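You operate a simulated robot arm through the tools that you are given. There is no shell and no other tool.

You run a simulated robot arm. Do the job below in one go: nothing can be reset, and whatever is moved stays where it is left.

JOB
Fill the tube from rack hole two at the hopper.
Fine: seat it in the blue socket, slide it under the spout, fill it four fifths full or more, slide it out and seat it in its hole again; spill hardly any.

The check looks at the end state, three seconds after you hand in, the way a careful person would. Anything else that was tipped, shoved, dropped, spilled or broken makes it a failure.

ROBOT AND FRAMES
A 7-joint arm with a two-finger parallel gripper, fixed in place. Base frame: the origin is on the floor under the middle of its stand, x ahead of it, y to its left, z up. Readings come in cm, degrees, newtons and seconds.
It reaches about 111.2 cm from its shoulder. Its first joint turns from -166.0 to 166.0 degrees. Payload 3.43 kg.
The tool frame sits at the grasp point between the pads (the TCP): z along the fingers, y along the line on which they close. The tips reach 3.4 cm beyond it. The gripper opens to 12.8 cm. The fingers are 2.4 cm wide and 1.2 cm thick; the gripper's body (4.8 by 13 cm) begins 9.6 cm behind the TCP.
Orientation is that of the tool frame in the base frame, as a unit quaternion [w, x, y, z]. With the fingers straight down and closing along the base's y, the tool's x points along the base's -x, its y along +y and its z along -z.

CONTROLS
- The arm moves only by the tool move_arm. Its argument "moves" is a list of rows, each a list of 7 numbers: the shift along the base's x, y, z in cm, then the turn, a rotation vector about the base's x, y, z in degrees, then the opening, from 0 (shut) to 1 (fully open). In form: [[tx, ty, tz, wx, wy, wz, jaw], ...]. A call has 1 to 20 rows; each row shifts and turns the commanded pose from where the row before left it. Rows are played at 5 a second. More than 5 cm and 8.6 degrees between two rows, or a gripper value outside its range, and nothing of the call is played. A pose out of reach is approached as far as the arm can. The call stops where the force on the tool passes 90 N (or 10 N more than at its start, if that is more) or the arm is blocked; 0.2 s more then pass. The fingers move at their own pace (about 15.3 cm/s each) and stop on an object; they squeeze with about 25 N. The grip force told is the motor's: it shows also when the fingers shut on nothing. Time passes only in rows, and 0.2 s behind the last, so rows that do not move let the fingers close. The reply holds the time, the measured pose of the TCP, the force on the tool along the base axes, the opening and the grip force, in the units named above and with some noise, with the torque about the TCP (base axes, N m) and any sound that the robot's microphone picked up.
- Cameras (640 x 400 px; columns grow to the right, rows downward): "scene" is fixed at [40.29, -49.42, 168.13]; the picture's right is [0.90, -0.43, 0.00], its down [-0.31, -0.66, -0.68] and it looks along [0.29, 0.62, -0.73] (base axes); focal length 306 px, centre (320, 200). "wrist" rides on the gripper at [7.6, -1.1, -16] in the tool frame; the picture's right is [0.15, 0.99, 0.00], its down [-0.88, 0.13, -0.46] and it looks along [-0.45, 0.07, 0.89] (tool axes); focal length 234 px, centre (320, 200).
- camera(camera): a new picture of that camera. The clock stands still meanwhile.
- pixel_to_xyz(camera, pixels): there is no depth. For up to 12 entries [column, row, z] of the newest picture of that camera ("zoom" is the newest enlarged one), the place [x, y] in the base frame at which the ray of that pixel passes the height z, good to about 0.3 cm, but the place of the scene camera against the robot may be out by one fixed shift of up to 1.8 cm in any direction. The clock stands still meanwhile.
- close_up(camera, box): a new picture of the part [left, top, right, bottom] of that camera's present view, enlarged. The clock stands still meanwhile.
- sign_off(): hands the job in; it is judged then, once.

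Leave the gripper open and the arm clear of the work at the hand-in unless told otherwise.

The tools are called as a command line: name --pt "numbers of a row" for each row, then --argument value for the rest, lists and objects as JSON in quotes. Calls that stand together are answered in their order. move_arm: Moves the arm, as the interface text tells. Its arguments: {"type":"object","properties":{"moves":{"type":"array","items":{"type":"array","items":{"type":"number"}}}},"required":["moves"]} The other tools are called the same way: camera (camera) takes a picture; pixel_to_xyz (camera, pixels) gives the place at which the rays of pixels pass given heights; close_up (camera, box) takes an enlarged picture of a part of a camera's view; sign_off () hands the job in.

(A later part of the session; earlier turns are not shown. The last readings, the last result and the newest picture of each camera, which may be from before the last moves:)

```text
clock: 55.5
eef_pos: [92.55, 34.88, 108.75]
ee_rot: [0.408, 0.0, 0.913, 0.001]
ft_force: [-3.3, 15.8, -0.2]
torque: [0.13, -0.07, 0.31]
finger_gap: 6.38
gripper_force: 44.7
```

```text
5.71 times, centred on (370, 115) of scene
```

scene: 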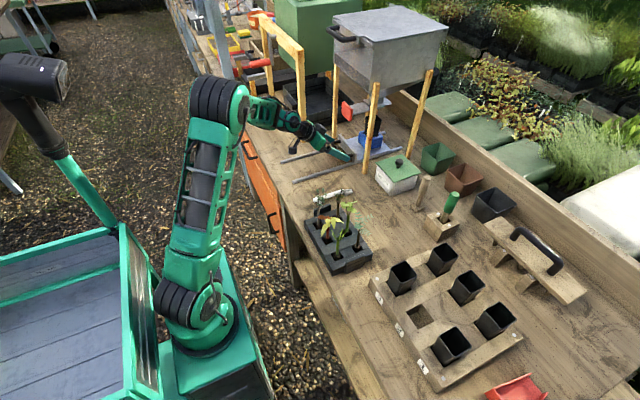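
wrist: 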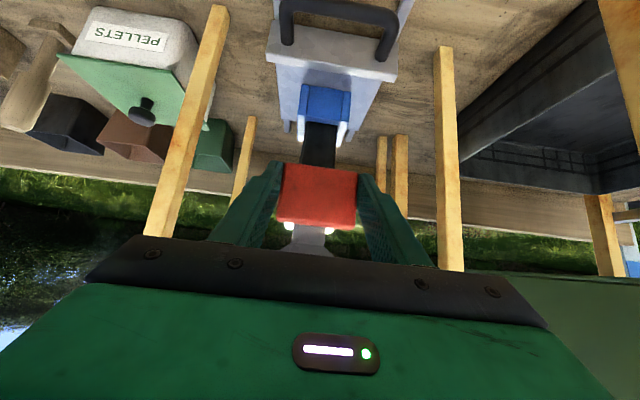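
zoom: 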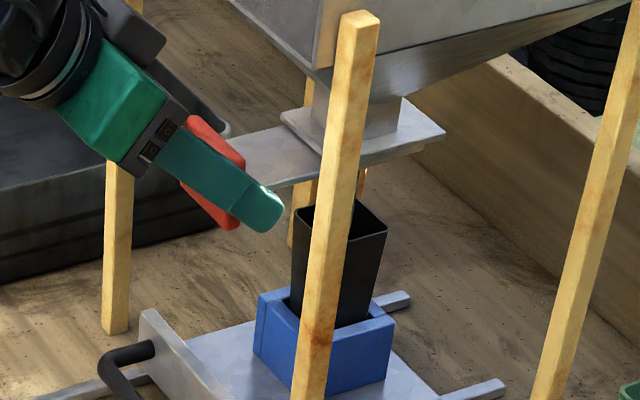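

No flow yet. A side force of +16 N in y says I should shift slightly +y. I'll continue pushing.

move_arm --pt "0.4 0.15 0 0 0 0 0.35" --pt "0.5 0 0 0 0 0 0.35"

close_up --camera "scene" --box '[330, 80, 410, 150]'

```text
clock: 56.1
eef_pos: [93.47, 35.03, 108.71]
ee_rot: [0.408, 0.0, 0.913, 0.0]
ft_force: [-4.2, 10.7, 0.2]
torque: [-0.53, -0.39, 0.07]
finger_gap: 6.39
gripper_force: 45.0
```

```text
5.71 times, centred on (370, 115) of scene
```

zoom: 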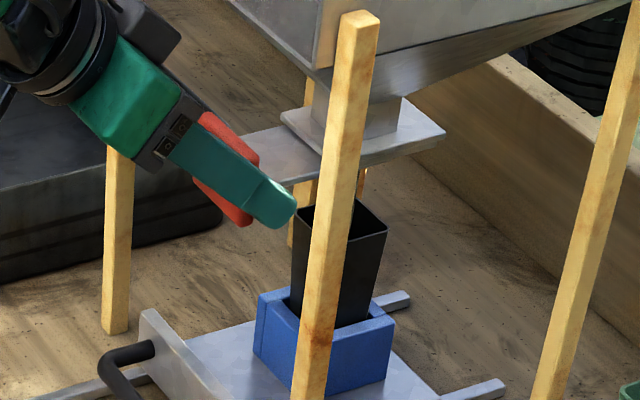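

The x resistance grows slowly (1.6, 3.3, 4.2 N), which suggests a light return spring. I'll continue in 0.5 cm steps.

move_arm --pt "0.5 0.05 0 0 0 0 0.35"

close_up --camera "scene" --box '[330, 80, 410, 150]'

```text
clock: 56.5
eef_pos: [93.82, 35.12, 108.64]
ee_rot: [0.406, 0.0, 0.914, 0.0]
ft_force: [-32.8, -3.5, 1.3]
torque: [-0.62, -0.08, -0.07]
finger_gap: 6.42
gripper_force: 45.0
```

```text
5.71 times, centred on (370, 115) of scene
```

zoom: 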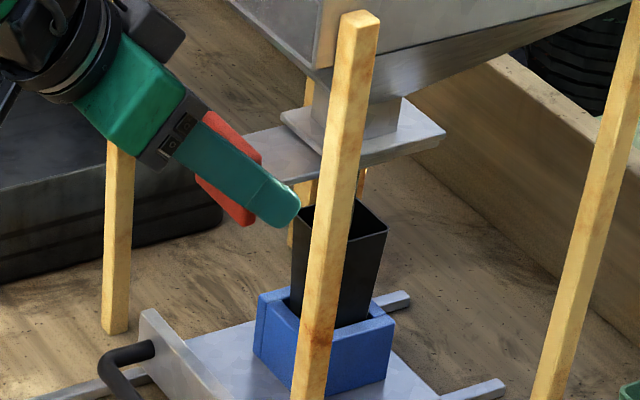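

The force jumped to −33 N, so the gate is at its inner stop after ~3 cm of travel. The stream would be hidden behind the leg in the scene view, so I'll look with the wrist camera.

camera --camera "wrist"

close_up --camera "wrist" --box '[270, 90, 370, 250]'

close_up --camera "scene" --box '[360, 95, 390, 130]'

```text
taken
```

wrist: 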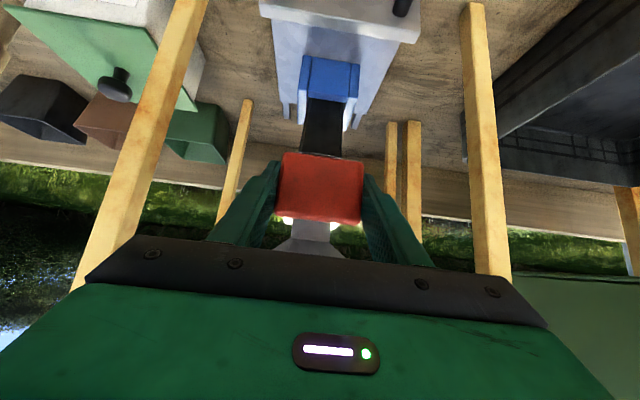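

```text
2.50 times, centred on (320, 170) of wrist
```

zoom: 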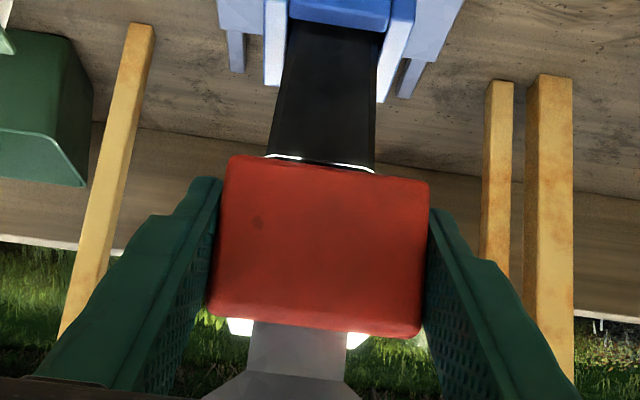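

```text
11.43 times, centred on (375, 112) of scene
```

zoom: 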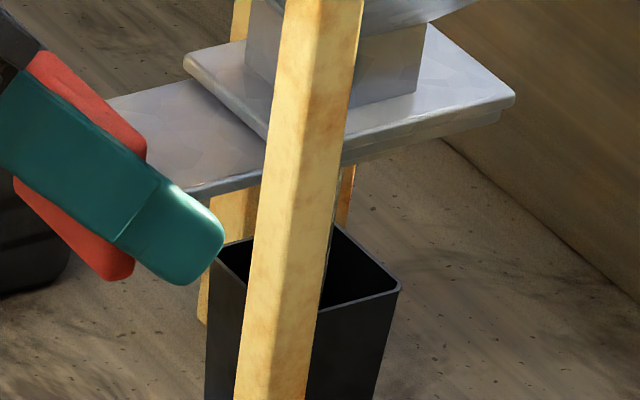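

There's a thin strip right of the leg, going from the spout down into the tube, which may be the stream. I'll zoom in further.

close_up --camera "scene" --box '[368, 105, 388, 125]'

```text
16.00 times, centred on (378, 115) of scene
```

zoom: 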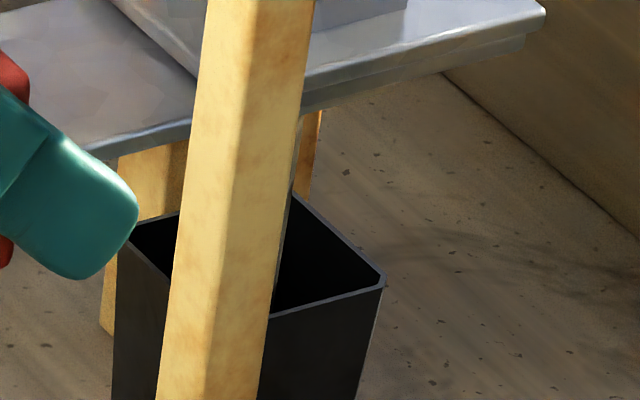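

That strip looks like material falling from the gate into the tube. The scene camera can also see the tube's inside on the right of the leg, so I can watch the level rise. I'll let 0.4 s pass and look again.

move_arm --pt "-0.1 0 0 0 0 0 0.35"

close_up --camera "scene" --box '[368, 105, 388, 125]'

close_up --camera "wrist" --box '[270, 90, 370, 190]'

```text
clock: 56.9
eef_pos: [93.79, 35.04, 108.63]
ee_rot: [0.407, -0.001, 0.913, 0.002]
ft_force: [-30.1, -4.1, -3.0]
torque: [-0.28, 0.36, -0.02]
finger_gap: 6.4
gripper_force: 45.2
```

```text
16.00 times, centred on (378, 115) of scene
```

zoom: 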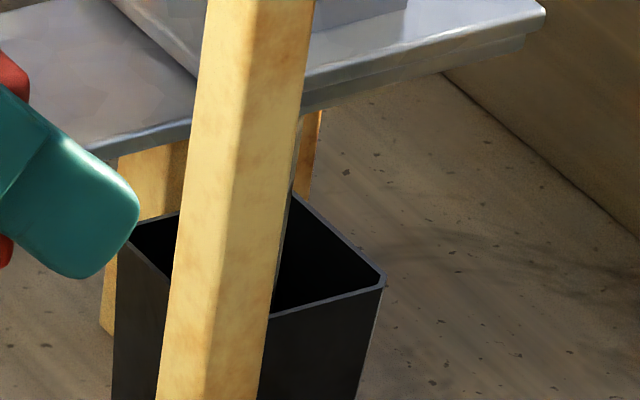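

```text
4.00 times, centred on (320, 140) of wrist
```

zoom: 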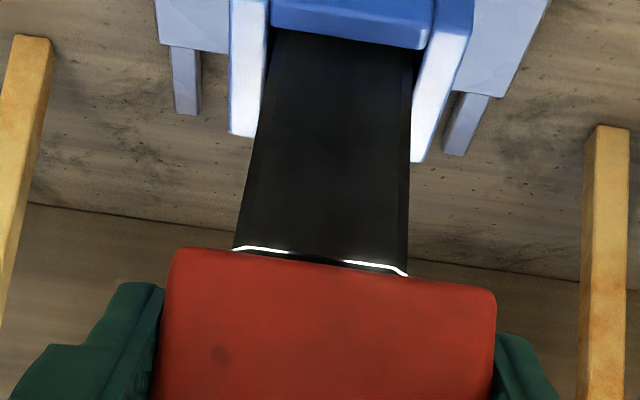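

The strip lies exactly on the spout's centre line, so it is the falling stream. The inside of the tube is still dark, meaning a low level. I'll let another 0.8 s pass and look.

move_arm --pt "0 0 0 0 0 0 0.35" --pt "0 0 0 0 0 0 0.35" --pt "0 0 0 0 0 0 0.35"

close_up --camera "scene" --box '[368, 105, 388, 125]'

```text
clock: 57.7
eef_pos: [93.79, 35.08, 108.71]
ee_rot: [0.407, 0.0, 0.914, 0.0]
ft_force: [-31.9, -7.4, -7.9]
torque: [-0.21, -0.23, -0.13]
finger_gap: 6.36
gripper_force: 45.2
```

```text
16.00 times, centred on (378, 115) of scene
```

zoom: 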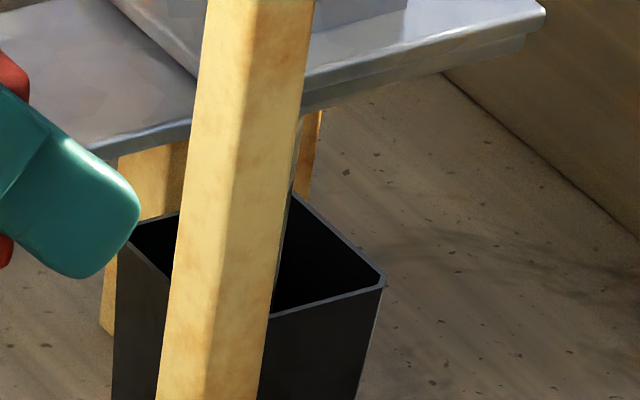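

close_up --camera "scene" --box '[340, 95, 410, 160]'

close_up --camera "scene" --box '[370, 108, 382, 122]'

close_up --camera "wrist" --box '[290, 120, 350, 180]'

```text
6.15 times, centred on (375, 128) of scene
```

zoom: 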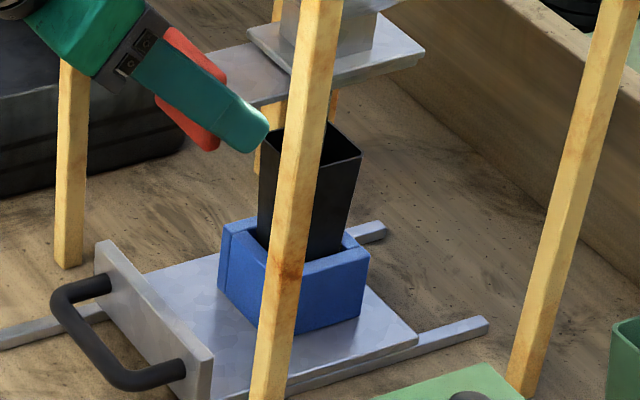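

```text
16.00 times, centred on (376, 115) of scene
```

zoom: 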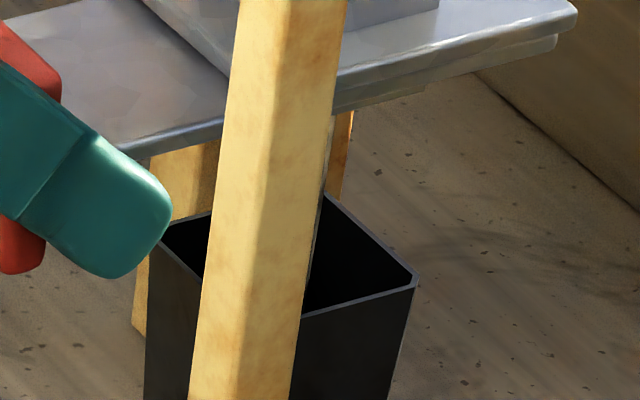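

```text
6.67 times, centred on (320, 150) of wrist
```

zoom: 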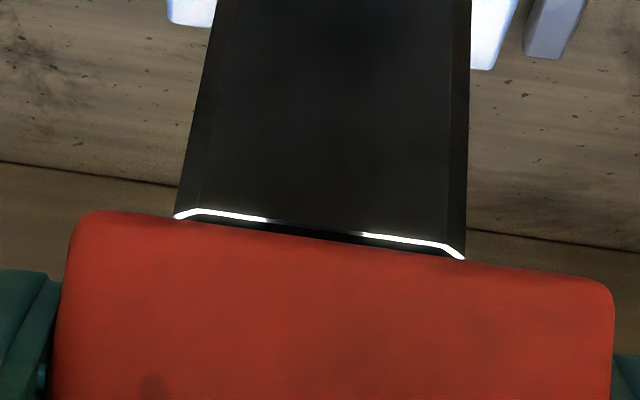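

The strip ends behind the near rim, so it is a stream entering the tube, and nothing has spilled. From this camera the surface becomes visible once it is within ~3.5 cm of the rim. I'll hold the gate open and watch in short steps.

move_arm --pt "0 0 0 0 0 0 0.35" --pt "0 0 0 0 0 0 0.35" --pt "0 0 0 0 0 0 0.35"

close_up --camera "scene" --box '[370, 108, 382, 122]'

```text
clock: 58.5
eef_pos: [93.8, 35.1, 108.6]
ee_rot: [0.407, 0.0, 0.914, 0.001]
ft_force: [-30.6, -8.0, -11.4]
torque: [-0.03, -0.35, -0.08]
finger_gap: 6.36
gripper_force: 44.9
```

```text
16.00 times, centred on (376, 115) of scene
```

zoom: 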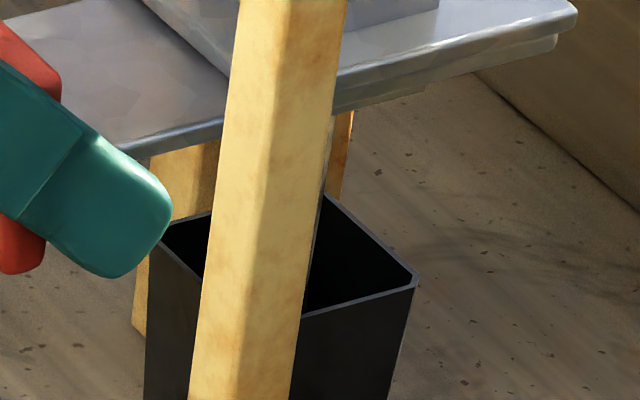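

move_arm --pt "0 0 0 0 0 0 0.35" --pt "0 0 0 0 0 0 0.35" --pt "0 0 0 0 0 0 0.35" --pt "0 0 0 0 0 0 0.35"

close_up --camera "scene" --box '[370, 108, 382, 122]'

close_up --camera "wrist" --box '[290, 120, 350, 180]'

```text
clock: 59.5
eef_pos: [93.88, 35.02, 108.7]
ee_rot: [0.407, 0.0, 0.913, 0.001]
ft_force: [-29.0, -9.7, -11.5]
torque: [-0.1, -0.26, -0.08]
finger_gap: 6.37
gripper_force: 45.1
```

```text
16.00 times, centred on (376, 115) of scene
```

zoom: 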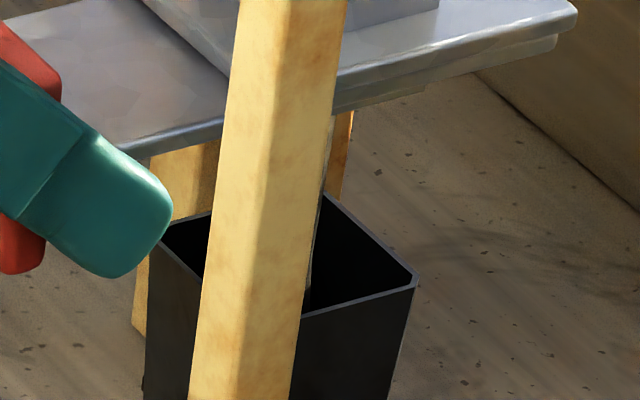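

```text
6.67 times, centred on (320, 150) of wrist
```

zoom: 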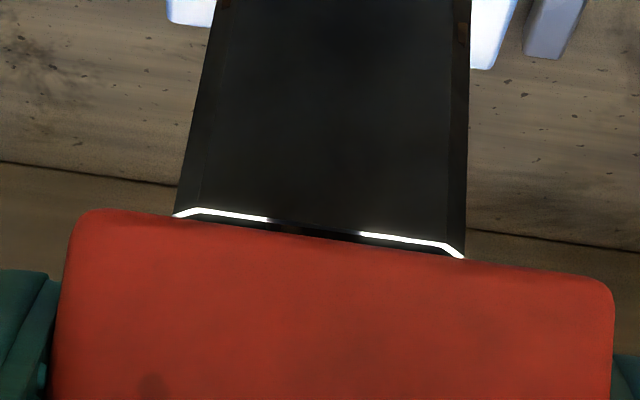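

I notice small brown specks beside the tube near the socket in the wrist view. I'll look closely there before letting more time pass.

close_up --camera "wrist" --box '[290, 80, 360, 150]'

close_up --camera "scene" --box '[355, 118, 395, 150]'

```text
5.71 times, centred on (325, 115) of wrist
```

zoom: 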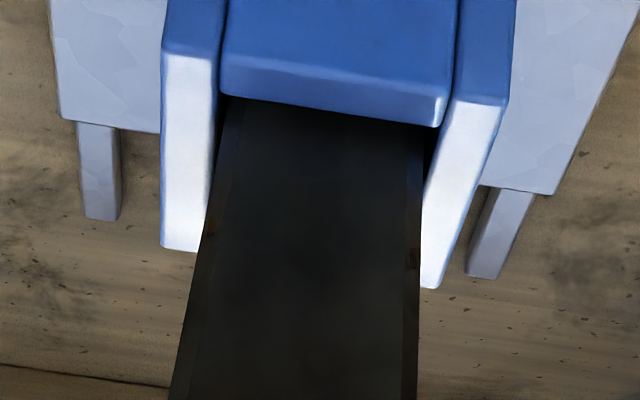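

```text
12.50 times, centred on (375, 134) of scene
```

zoom: 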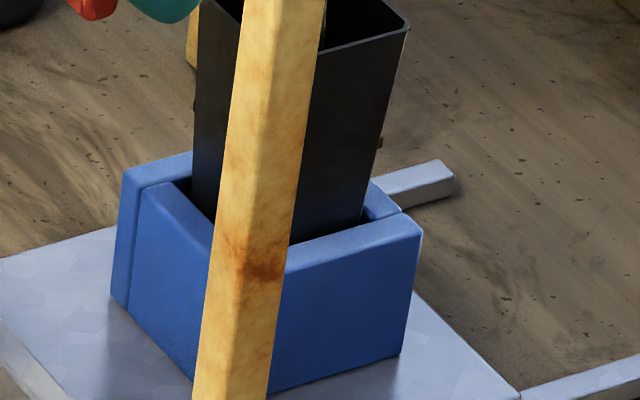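

The brown marks on the tube's corner edges sit at z≈97.7 from both cameras, and they were not there before. They appear to be the fill level showing at the corners, at ~65% now. I'll let 0.4 s pass and measure the rate.

move_arm --pt "0 0 0 0 0 0 0.35"

close_up --camera "wrist" --box '[290, 80, 360, 150]'

close_up --camera "scene" --box '[355, 110, 395, 142]'

```text
clock: 59.9
eef_pos: [93.92, 34.93, 108.57]
ee_rot: [0.407, 0.0, 0.914, 0.001]
ft_force: [-28.5, -10.4, -12.4]
torque: [-0.1, -0.2, -0.07]
finger_gap: 6.37
gripper_force: 44.5
```

```text
5.71 times, centred on (325, 115) of wrist
```

zoom: 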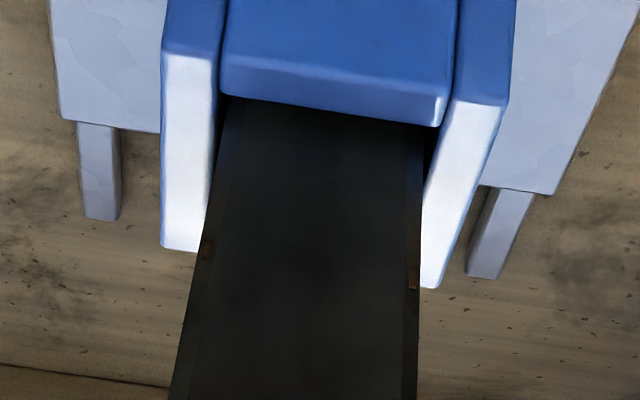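

```text
12.50 times, centred on (375, 126) of scene
```

zoom: 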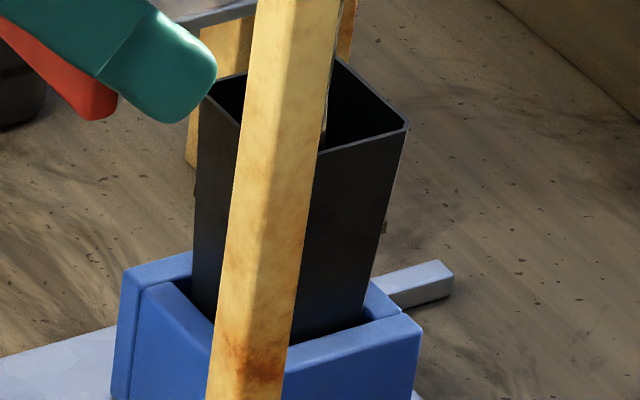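

The marks rose ~0.46 cm in 0.4 s (about 1.15 cm/s). The surface is now ~3.2 cm below the rim, or ~66% by volume. I want ~1 cm below the rim (~90%), so I'll let 1.0 s pass and re-check.

move_arm --pt "0 0 0 0 0 0 0.35" --pt "0 0 0 0 0 0 0.35" --pt "0 0 0 0 0 0 0.35" --pt "0 0 0 0 0 0 0.35"

close_up --camera "wrist" --box '[290, 80, 360, 150]'

close_up --camera "scene" --box '[355, 110, 395, 142]'

```text
clock: 60.9
eef_pos: [93.81, 34.93, 108.65]
ee_rot: [0.407, 0.001, 0.913, 0.001]
ft_force: [-28.6, -9.0, -12.3]
torque: [-0.1, -0.11, -0.04]
finger_gap: 6.37
gripper_force: 44.9
```

```text
5.71 times, centred on (325, 115) of wrist
```

zoom: 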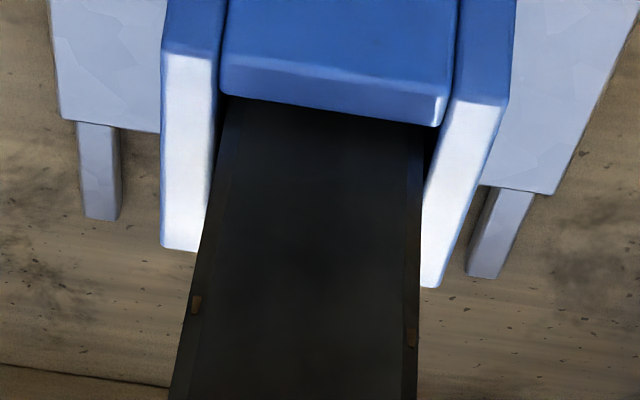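

```text
12.50 times, centred on (375, 126) of scene
```

zoom: 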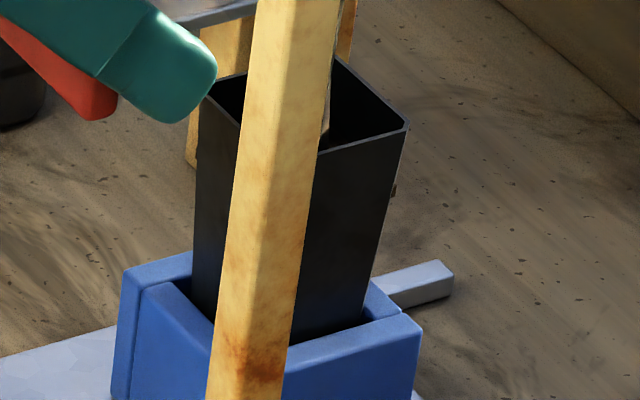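

The surface is now ~2.1 cm below the rim (~78%), and the stream is heaping in the middle. Flow seems to be on for nearly the whole gate travel. I'll hold 0.2 s more and then close the gate quickly by pulling back 3.6 cm.

move_arm --pt "0 0 0 0 0 0 0.35" --pt "-1.8 0 0 0 0 0 0.35" --pt "-1.8 0 0 0 0 0 0.35"

close_up --camera "scene" --box '[355, 110, 395, 142]'

camera --camera "wrist"

```text
clock: 61.7
eef_pos: [90.64, 35.01, 108.66]
ee_rot: [0.41, 0.002, 0.912, 0.002]
ft_force: [31.6, 9.4, -6.0]
torque: [-1.15, 0.04, -0.1]
finger_gap: 6.38
gripper_force: 44.7
```

```text
12.50 times, centred on (375, 126) of scene
```

zoom: 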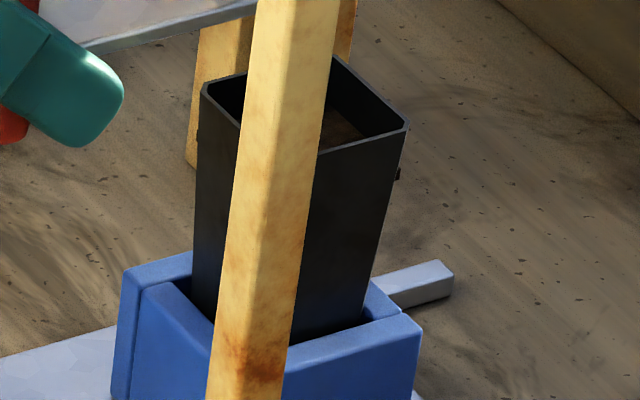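

```text
taken
```

wrist: 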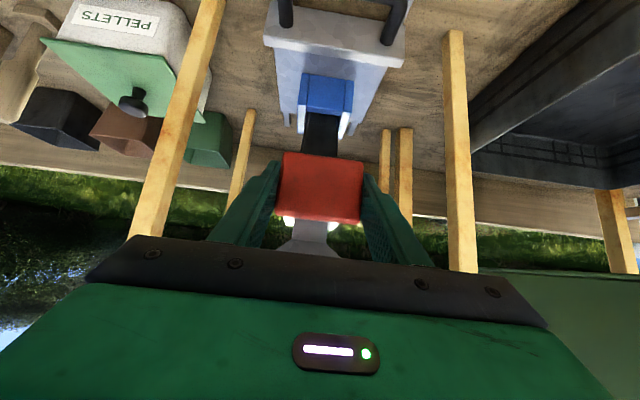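

The gate is closed: the stream is gone and the brown surface is visible inside the tube. I'll measure the level more precisely before letting go.

close_up --camera "scene" --box '[364, 110, 384, 126]'

close_up --camera "wrist" --box '[290, 100, 350, 160]'

```text
16.00 times, centred on (374, 118) of scene
```

zoom: 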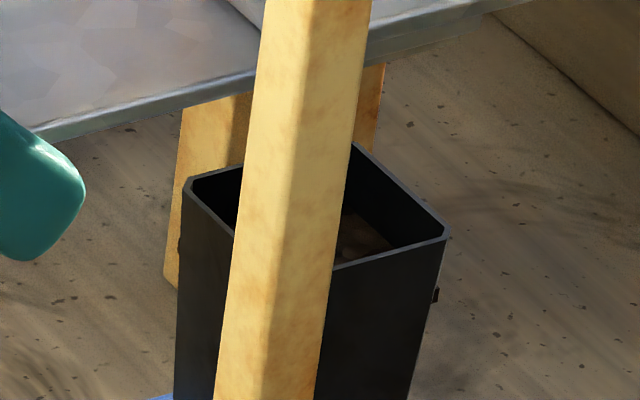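

```text
6.67 times, centred on (320, 130) of wrist
```

zoom: 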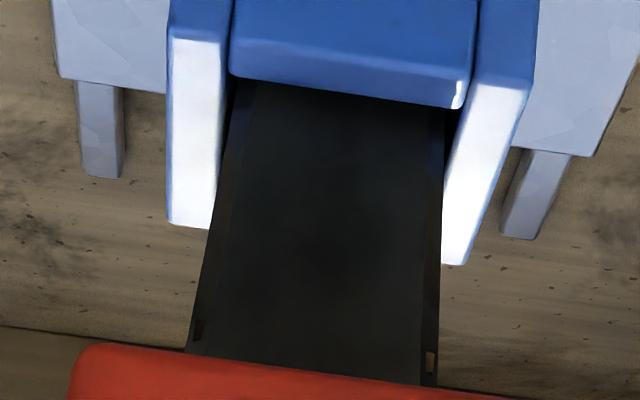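

The surface edge is ~1.5 cm below the rim, about 83% by volume. That's a thin margin over four fifths, so I'll give one short pulse of the gate (+1.5 cm and straight back, ~0.3 s) to reach ~87%.

move_arm --pt "1.5 0 0 0 0 0 0.35" --pt "-1.9 0 0 0 0 0 0.35"

close_up --camera "scene" --box '[364, 110, 384, 126]'

close_up --camera "scene" --box '[340, 95, 410, 160]'

```text
clock: 62.3
eef_pos: [90.27, 35.08, 108.81]
ee_rot: [0.409, 0.001, 0.912, 0.002]
ft_force: [32.4, 8.2, 2.0]
torque: [-0.59, -0.08, -0.15]
finger_gap: 6.36
gripper_force: 45.0
```

```text
16.00 times, centred on (374, 118) of scene
```

zoom: 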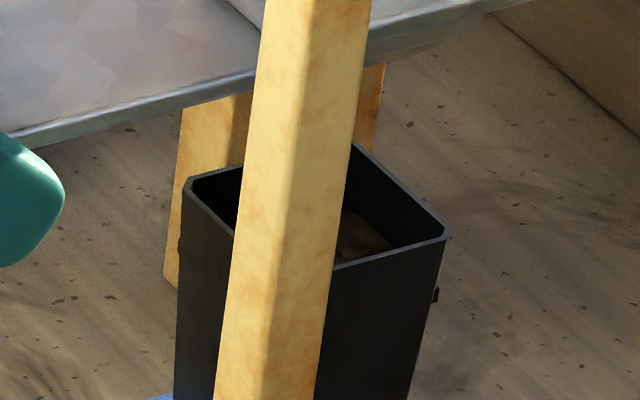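

```text
6.15 times, centred on (375, 128) of scene
```

zoom: 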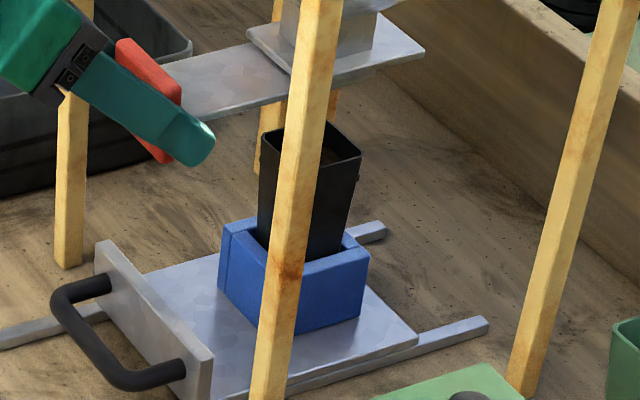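

There was almost no change, so a ~1 cm opening is below the flow threshold. I'll give a slightly larger pulse: open by ~2.3 cm and return at once.

move_arm --pt "1.4 0 0 0 0 0 0.35" --pt "1.2 0 0 0 0 0 0.35" --pt "-1.5 0 0 0 0 0 0.35" --pt "-1.5 0 0 0 0 0 0.35"

close_up --camera "scene" --box '[364, 110, 384, 126]'

close_up --camera "scene" --box '[340, 95, 410, 160]'

```text
clock: 63.3
eef_pos: [89.77, 35.13, 108.72]
ee_rot: [0.408, 0.0, 0.913, 0.002]
ft_force: [31.9, 9.6, 6.1]
torque: [-0.22, -0.63, -0.02]
finger_gap: 6.37
gripper_force: 45.2
```

```text
16.00 times, centred on (374, 118) of scene
```

zoom: 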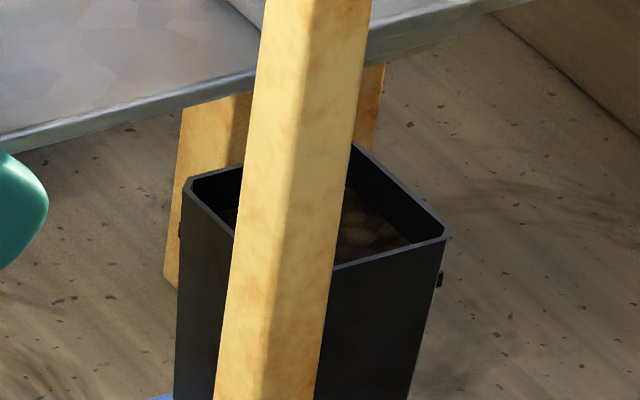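

```text
6.15 times, centred on (375, 128) of scene
```

zoom: 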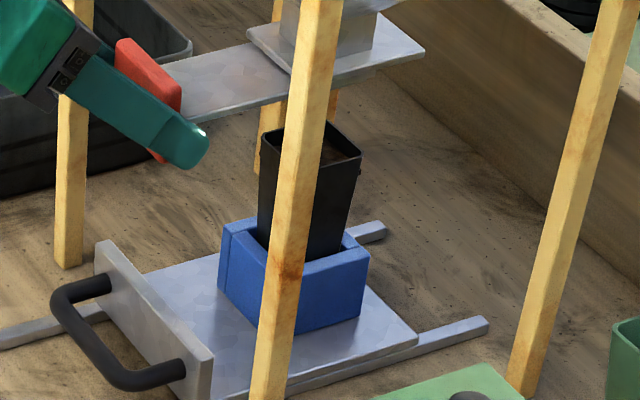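

The level mark is now ~1.1 cm below the rim (≈87%) and there is no spill. The gate is shut. I'll release it and retreat back along the fingers.

move_arm --pt "0.2 0 0 0 0 0 0.35" --pt "0 0 0 0 0 0 0.75" --pt "0 0 0 0 0 0 0.75" --pt "-1.5 0 1.2 0 0 0 0.75" --pt "-2.5 0 2 0 0 0 0.75" --pt "-3 0 1 0 0 0 0.75" --pt "-3 0 0 0 0 0 0.75" --pt "0 0 0 0 0 0 0.75"

camera --camera "wrist"

close_up --camera "scene" --box '[300, 70, 420, 170]'

```text
clock: 65.1
eef_pos: [79.74, 35.11, 112.77]
ee_rot: [0.407, 0.0, 0.913, 0.002]
ft_force: [0.0, -0.7, -0.7]
torque: [0.01, -0.02, 0.04]
finger_gap: 9.61
gripper_force: 0.1
```

```text
taken
```

wrist: 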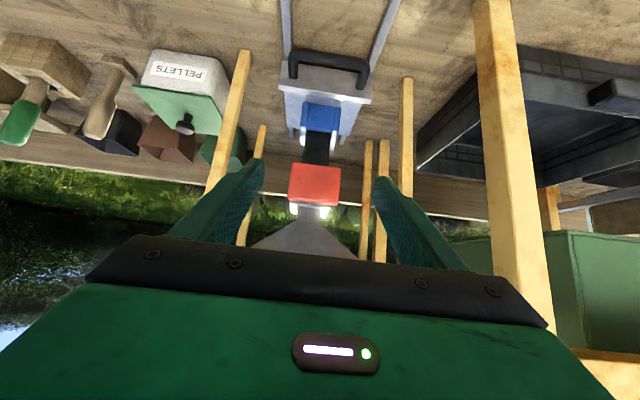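

```text
4.00 times, centred on (360, 120) of scene
```

zoom: 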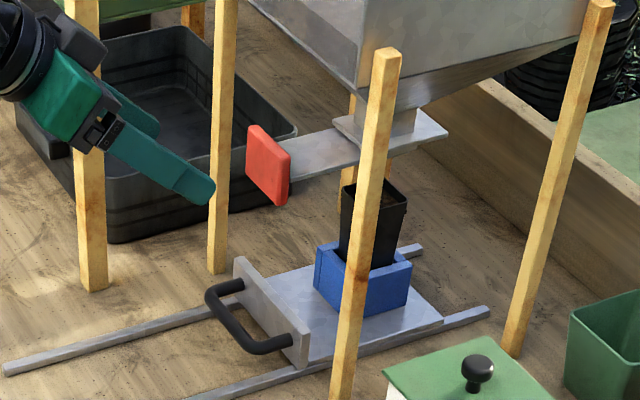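

Everything is in order: gate closed, carriage in place. Now I'll return to the slide handle along the earlier path with the gripper fully open, to TCP (87.3,35.0,93.4).

move_arm --pt "-0.3 -0.1 -4 0 0 0 1" --pt "0 0 -4.2 0 0 0 1" --pt "0 0 -4.0 0 0 0 1" --pt "2.5 0 -2.2 0 0 0 1" --pt "2.5 0 -2.2 0 0 0 1" --pt "0 0 0 0 0 0 1"

camera --camera "wrist"

close_up --camera "scene" --box '[290, 100, 400, 190]'

```text
clock: 66.5
eef_pos: [84.44, 35.14, 96.23]
ee_rot: [0.408, 0.0, 0.913, 0.001]
ft_force: [0.1, 0.1, -0.5]
torque: [0.01, 0.0, -0.01]
finger_gap: 12.82
gripper_force: 0.3
```

```text
taken
```

wrist: 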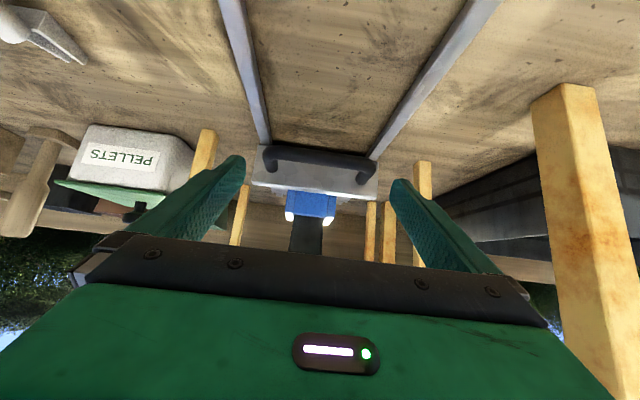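

```text
4.44 times, centred on (345, 145) of scene
```

zoom: 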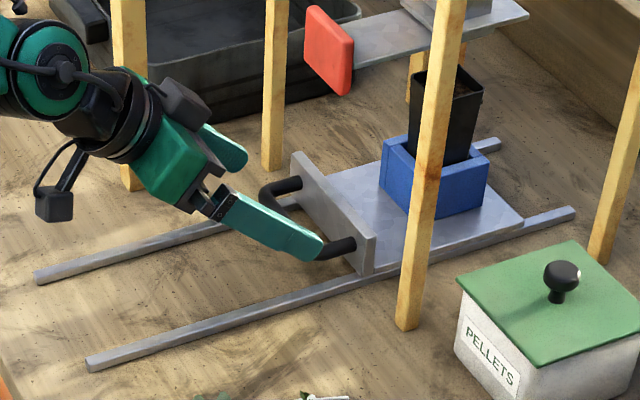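

The fingers are aligned around the arch from behind. I'll go the last 2.9 cm forward and down and close.

move_arm --pt "1.5 -0.1 -1.4 0 0 0 1" --pt "1.3 0 -1.4 0 0 0 1" --pt "0 0 0 0 0 0 1" --pt "0 0 0 0 0 0 0.85" --pt "0 0 0 0 0 0 0.7" --pt "0 0 0 0 0 0 0.7" --pt "0 0 0 0 0 0 0.7"

close_up --camera "scene" --box '[290, 100, 400, 190]'

```text
clock: 68.1
eef_pos: [87.14, 34.98, 93.32]
ee_rot: [0.407, 0.0, 0.913, 0.001]
ft_force: [1.6, 2.5, -1.2]
torque: [0.66, -0.26, 0.68]
finger_gap: 11.24
gripper_force: 44.9
```

```text
4.44 times, centred on (345, 145) of scene
```

zoom: 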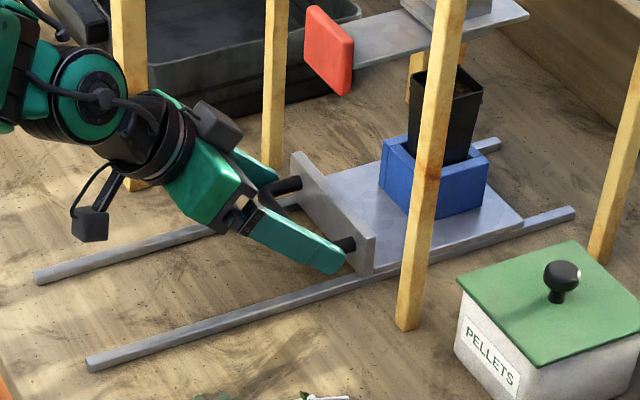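

The grip is good (11.24 cm). I'll pull out gently, first ~2 cm.

move_arm --pt "-0.2 0 0 0 0 0 0.7" --pt "-0.4 0 0 0 0 0 0.7" --pt "-0.6 0 0 0 0 0 0.7" --pt "-0.5 0 0 0 0 0 0.7" --pt "-0.3 0 0 0 0 0 0.7" --pt "0 0 0 0 0 0 0.7"

close_up --camera "scene" --box '[290, 100, 400, 190]'

```text
clock: 69.5
eef_pos: [85.18, 35.01, 93.43]
ee_rot: [0.407, 0.0, 0.913, 0.002]
ft_force: [2.1, 8.5, -2.2]
torque: [1.08, -0.4, 0.84]
finger_gap: 11.23
gripper_force: 44.8
```

```text
4.44 times, centred on (345, 145) of scene
```

zoom: 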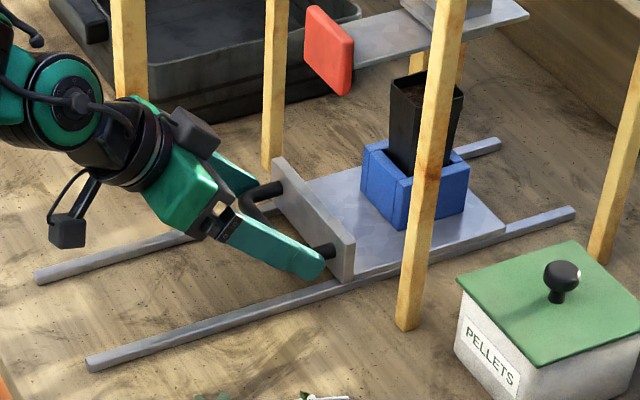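

The carriage follows with little force. I'll pull out another ~17 cm smoothly.

move_arm --pt "-0.4 0.05 0 0 0 0 0.7" --pt "-0.7 0 0 0 0 0 0.7" --pt "-1 0 0 0 0 0 0.7" --pt "-1 0 0 0 0 0 0.7" --pt "-1 0 0 0 0 0 0.7" --pt "-1 0 0 0 0 0 0.7" --pt "-1 0 0 0 0 0 0.7" --pt "-1 0 0 0 0 0 0.7" --pt "-1 0 0 0 0 0 0.7" --pt "-1 0 0 0 0 0 0.7" --pt "-1 0 0 0 0 0 0.7" --pt "-1 0 0 0 0 0 0.7" --pt "-1 0 0 0 0 0 0.7" --pt "-1 0 0 0 0 0 0.7" --pt "-1 0 0 0 0 0 0.7" --pt "-1 0 0 0 0 0 0.7" --pt "-0.9 0 0 0 0 0 0.7" --pt "-0.6 0 0 0 0 0 0.7" --pt "-0.3 0 0 0 0 0 0.7" --pt "0 0 0 0 0 0 0.7"

close_up --camera "scene" --box '[260, 90, 400, 190]'

```text
clock: 73.7
eef_pos: [68.27, 35.0, 93.44]
ee_rot: [0.406, 0.001, 0.914, 0.001]
ft_force: [1.1, 12.1, -5.4]
torque: [0.63, -0.28, 0.44]
finger_gap: 11.24
gripper_force: 44.9
```

```text
4.00 times, centred on (330, 140) of scene
```

zoom: 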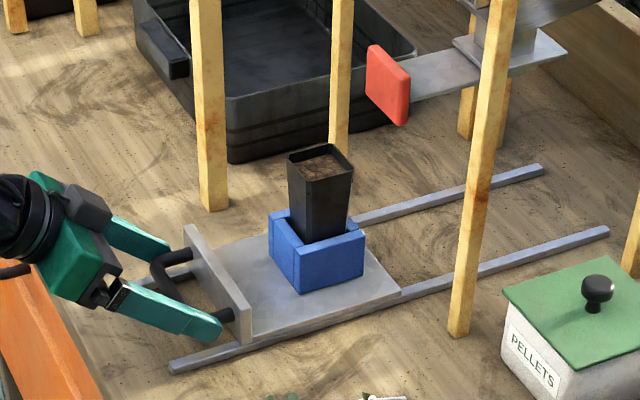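

The filled tube is out from under the hopper, with brown substrate visible near the rim. I'll pull the last ~5.5 cm to the original outer position.

move_arm --pt "-0.4 0.05 0 0 0 0 0.7" --pt "-0.7 0 0 0 0 0 0.7" --pt "-1 0 0 0 0 0 0.7" --pt "-1 0 0 0 0 0 0.7" --pt "-1 0 0 0 0 0 0.7" --pt "-0.7 0 0 0 0 0 0.7" --pt "-0.5 0 0 0 0 0 0.7" --pt "-0.2 0 0 0 0 0 0.7" --pt "0 0 0 0 0 0 0.7"

close_up --camera "scene" --box '[240, 100, 360, 190]'

```text
clock: 75.7
eef_pos: [62.9, 35.07, 93.4]
ee_rot: [0.407, 0.0, 0.913, 0.001]
ft_force: [1.5, 6.2, -11.4]
torque: [-0.33, 0.15, -0.32]
finger_gap: 11.24
gripper_force: 45.4
```

```text
4.44 times, centred on (300, 145) of scene
```

zoom: 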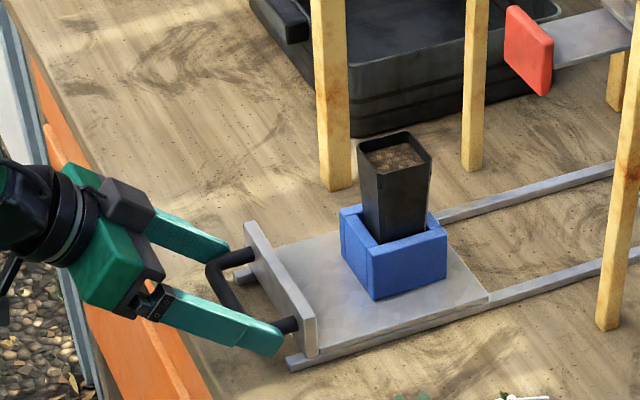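

About 0.4 cm remains to the original place. I'll pull it home gently.

move_arm --pt "-0.2 0 0 0 0 0 0.7" --pt "-0.2 0 0 0 0 0 0.7" --pt "-0.1 0 0 0 0 0 0.7" --pt "0 0 0 0 0 0 0.7"

```text
clock: 76.7
eef_pos: [62.43, 35.02, 93.45]
ee_rot: [0.406, 0.0, 0.914, 0.001]
ft_force: [0.5, 4.5, -15.0]
torque: [0.68, 0.23, 0.5]
finger_gap: 11.24
gripper_force: 44.9
```

The carriage is back where it started. I'll release, lift straight up and turn the tool back to the 25° tilt.

move_arm --pt "0 0 0 0 0 0 0.85" --pt "0 0 0 0 0 0 1" --pt "0 0 0 0 0 0 1" --pt "0 0 1.5 0 0 0 1" --pt "0 0 3 0 0 0 1" --pt "0 0 4 0 0 0 1" --pt "0 0 4 0 7.7 0 0.8" --pt "0.5 0 4 0 7.7 0 0.7" --pt "0.5 0 3 0 7.7 0 0.6" --pt "0 0 0 0 0 0 0.6"

camera --camera "wrist"

close_up --camera "scene" --box '[260, 100, 360, 190]'

```text
clock: 78.9
eef_pos: [63.24, 35.06, 113.04]
ee_rot: [0.215, 0.001, 0.977, 0.001]
ft_force: [0.1, -0.5, -0.4]
torque: [0.02, -0.04, -0.03]
finger_gap: 7.69
gripper_force: 0.1
```

```text
taken
```

wrist: 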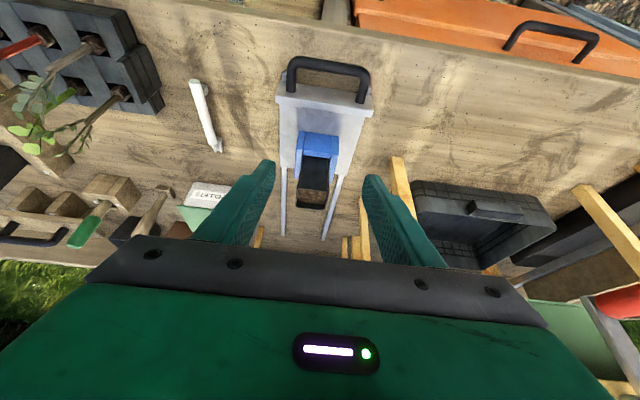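

```text
4.44 times, centred on (310, 145) of scene
```

zoom: 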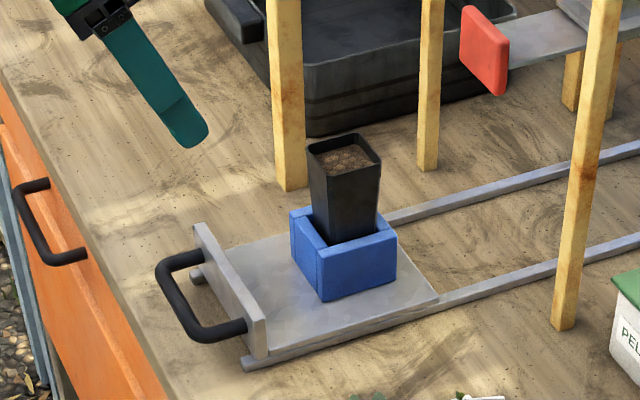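

The filled tube stands upright in the socket and nothing is spilled on the slide. I'll move above it for a view of the fill and an exact position.

move_arm --pt "3 0 0.5 0 0 0 0.6" --pt "4 0 0.5 0 0 0 0.6" --pt "4 0 0 0 0 0 0.6" --pt "3.2 0 0 0 0 0 0.6" --pt "1 0 0 0 0 0 0.6" --pt "0 0 0 0 0 0 0.6"

camera --camera "wrist"

close_up --camera "wrist" --box '[280, 15, 380, 145]'

```text
clock: 80.3
eef_pos: [78.62, 35.04, 114.02]
ee_rot: [0.217, 0.0, 0.976, 0.002]
ft_force: [-0.3, -1.5, 0.0]
torque: [0.01, 0.02, 0.02]
finger_gap: 7.7
gripper_force: 0.0
```

```text
taken
```

wrist: 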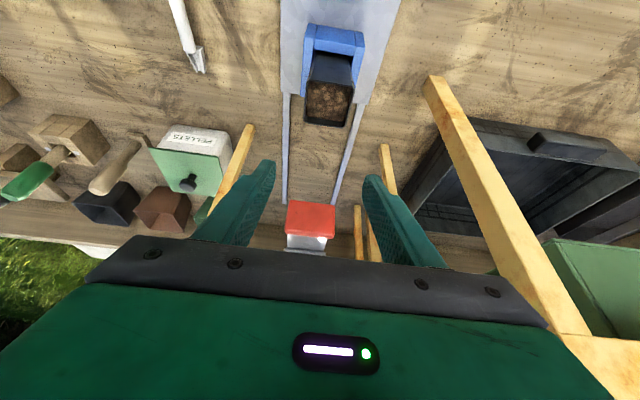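

```text
3.08 times, centred on (330, 80) of wrist
```

zoom: 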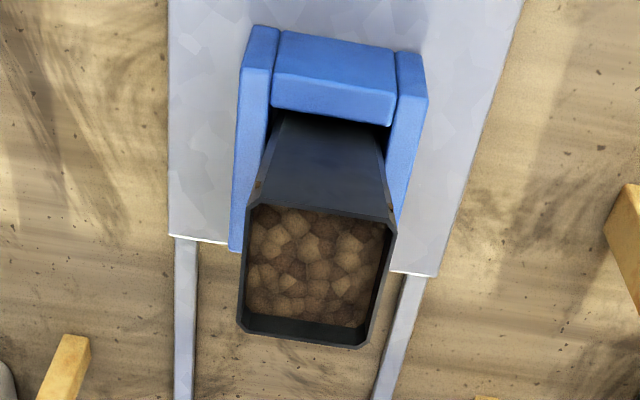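

The substrate fills to about 1.1–1.2 cm below the rim, so ~87% full, and there's no spill around it. I'll get the rim position for the pick.

pixel_to_xyz --camera "zoom" --pixels '[[243, 270, 101.6], [383, 290, 101.6], [322, 212, 101.6], [300, 342, 101.6], [236, 325, 101.6], [398, 230, 101.6]]'

```text
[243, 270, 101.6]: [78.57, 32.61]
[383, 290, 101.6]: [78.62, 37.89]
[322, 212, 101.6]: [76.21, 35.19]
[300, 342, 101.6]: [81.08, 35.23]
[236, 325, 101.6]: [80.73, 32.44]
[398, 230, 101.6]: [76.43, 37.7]
```

The rim centre is (78.6,35.2), practically under the TCP. I'll descend to z≈99.2 with the fingers at 7.7 cm, then close.

move_arm --pt "0 0.12 -4 0 0 0 0.6" --pt "0 0 -4 0 0 0 0.6" --pt "0 0 -3 0 0 0 0.6" --pt "0 0 -2 0 0 0 0.6" --pt "0 0 -1.2 0 0 0 0.6" --pt "0 0 -0.6 0 0 0 0.6" --pt "0 0 0 0 0 0 0.6"

camera --camera "wrist"

close_up --camera "scene" --box '[280, 100, 360, 170]'

```text
clock: 81.9
eef_pos: [78.45, 35.22, 99.27]
ee_rot: [0.217, 0.001, 0.976, 0.001]
ft_force: [0.1, 0.3, -0.3]
torque: [0.0, -0.03, -0.04]
finger_gap: 7.66
gripper_force: 0.0
```

```text
taken
```

wrist: 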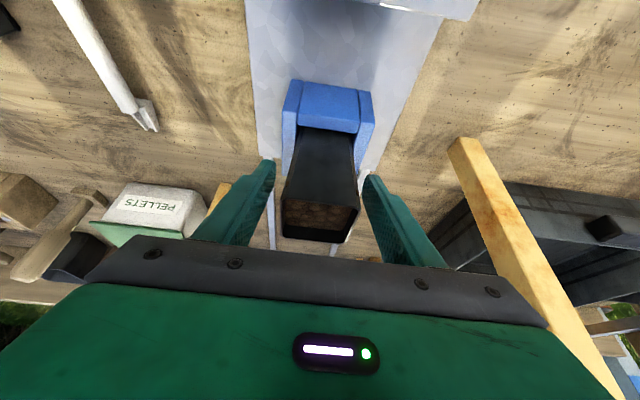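

```text
5.71 times, centred on (320, 135) of scene
```

zoom: 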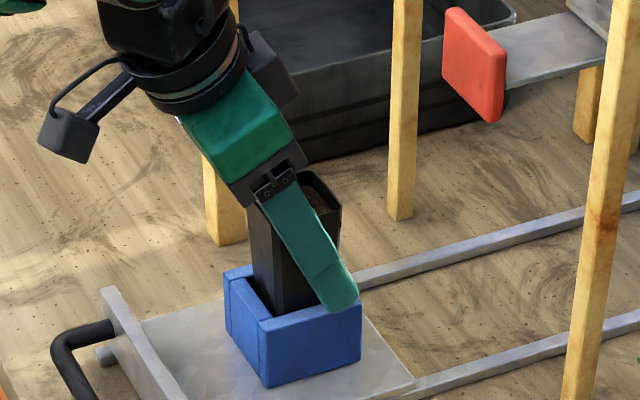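

The tube is centred between the fingers. I'll close on it and start lifting very slowly.

move_arm --pt "0 0 0 0 0 0 0.45" --pt "0 0 0 0 0 0 0.3" --pt "0 0 0 0 0 0 0.2" --pt "0 0 0 0 0 0 0.2" --pt "0 0 0.3 0 0 0 0.2" --pt "0 0 0.5 0 0 0 0.2" --pt "0 0 0 0 0 0 0.2"

close_up --camera "scene" --box '[280, 100, 360, 170]'

```text
clock: 83.5
eef_pos: [78.43, 35.13, 99.88]
ee_rot: [0.216, 0.0, 0.976, 0.0]
ft_force: [0.5, -0.3, -0.3]
torque: [0.0, 0.0, -0.01]
finger_gap: 4.93
gripper_force: 25.2
```

```text
5.71 times, centred on (320, 135) of scene
```

zoom: 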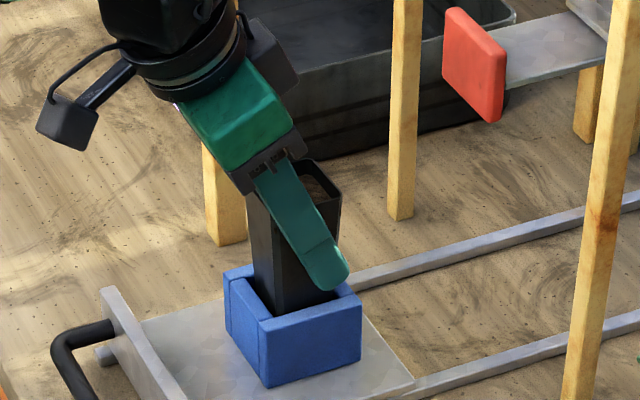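

The tube is lifting freely (gap 4.93 cm). I'll continue lifting smoothly to z≈125.

move_arm --pt "0 0 0.8 0 0 0 0.2" --pt "0 0 1.3 0 0 0 0.2" --pt "0 0 1.8 0 0 0 0.2" --pt "0 0 2.3 0 0 0 0.2" --pt "0 0 2.6 0 0 0 0.2" --pt "0 0 2.8 0 0 0 0.2" --pt "0 0 2.8 0 0 0 0.2" --pt "0 0 2.8 0 0 0 0.2" --pt "0 0 2.6 0 0 0 0.2" --pt "0 0 2.3 0 0 0 0.2" --pt "0 0 1.6 0 0 0 0.2" --pt "0 0 0.9 0 0 0 0.2" --pt "0 0 0.4 0 0 0 0.2" --pt "0 0 0 0 0 0 0.2"

camera --camera "wrist"

close_up --camera "scene" --box '[240, 60, 400, 190]'

```text
clock: 86.5
eef_pos: [78.69, 35.14, 124.88]
ee_rot: [0.216, 0.001, 0.976, 0.001]
ft_force: [-0.1, -0.6, -0.5]
torque: [-0.04, -0.01, -0.01]
finger_gap: 4.93
gripper_force: 25.0
```

```text
taken
```

wrist: 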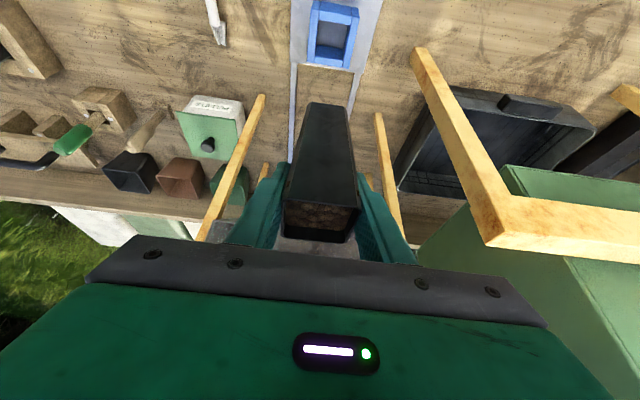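

```text
3.08 times, centred on (320, 125) of scene
```

zoom: 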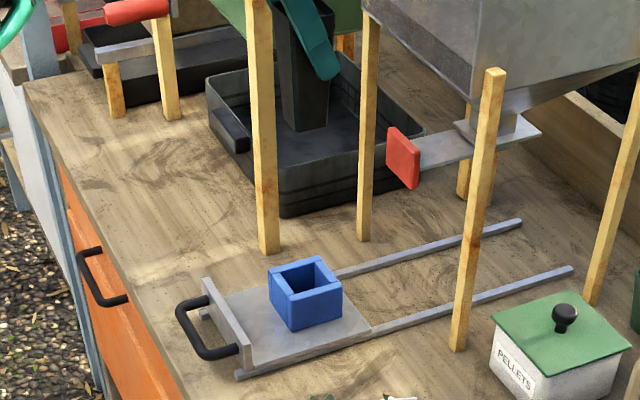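

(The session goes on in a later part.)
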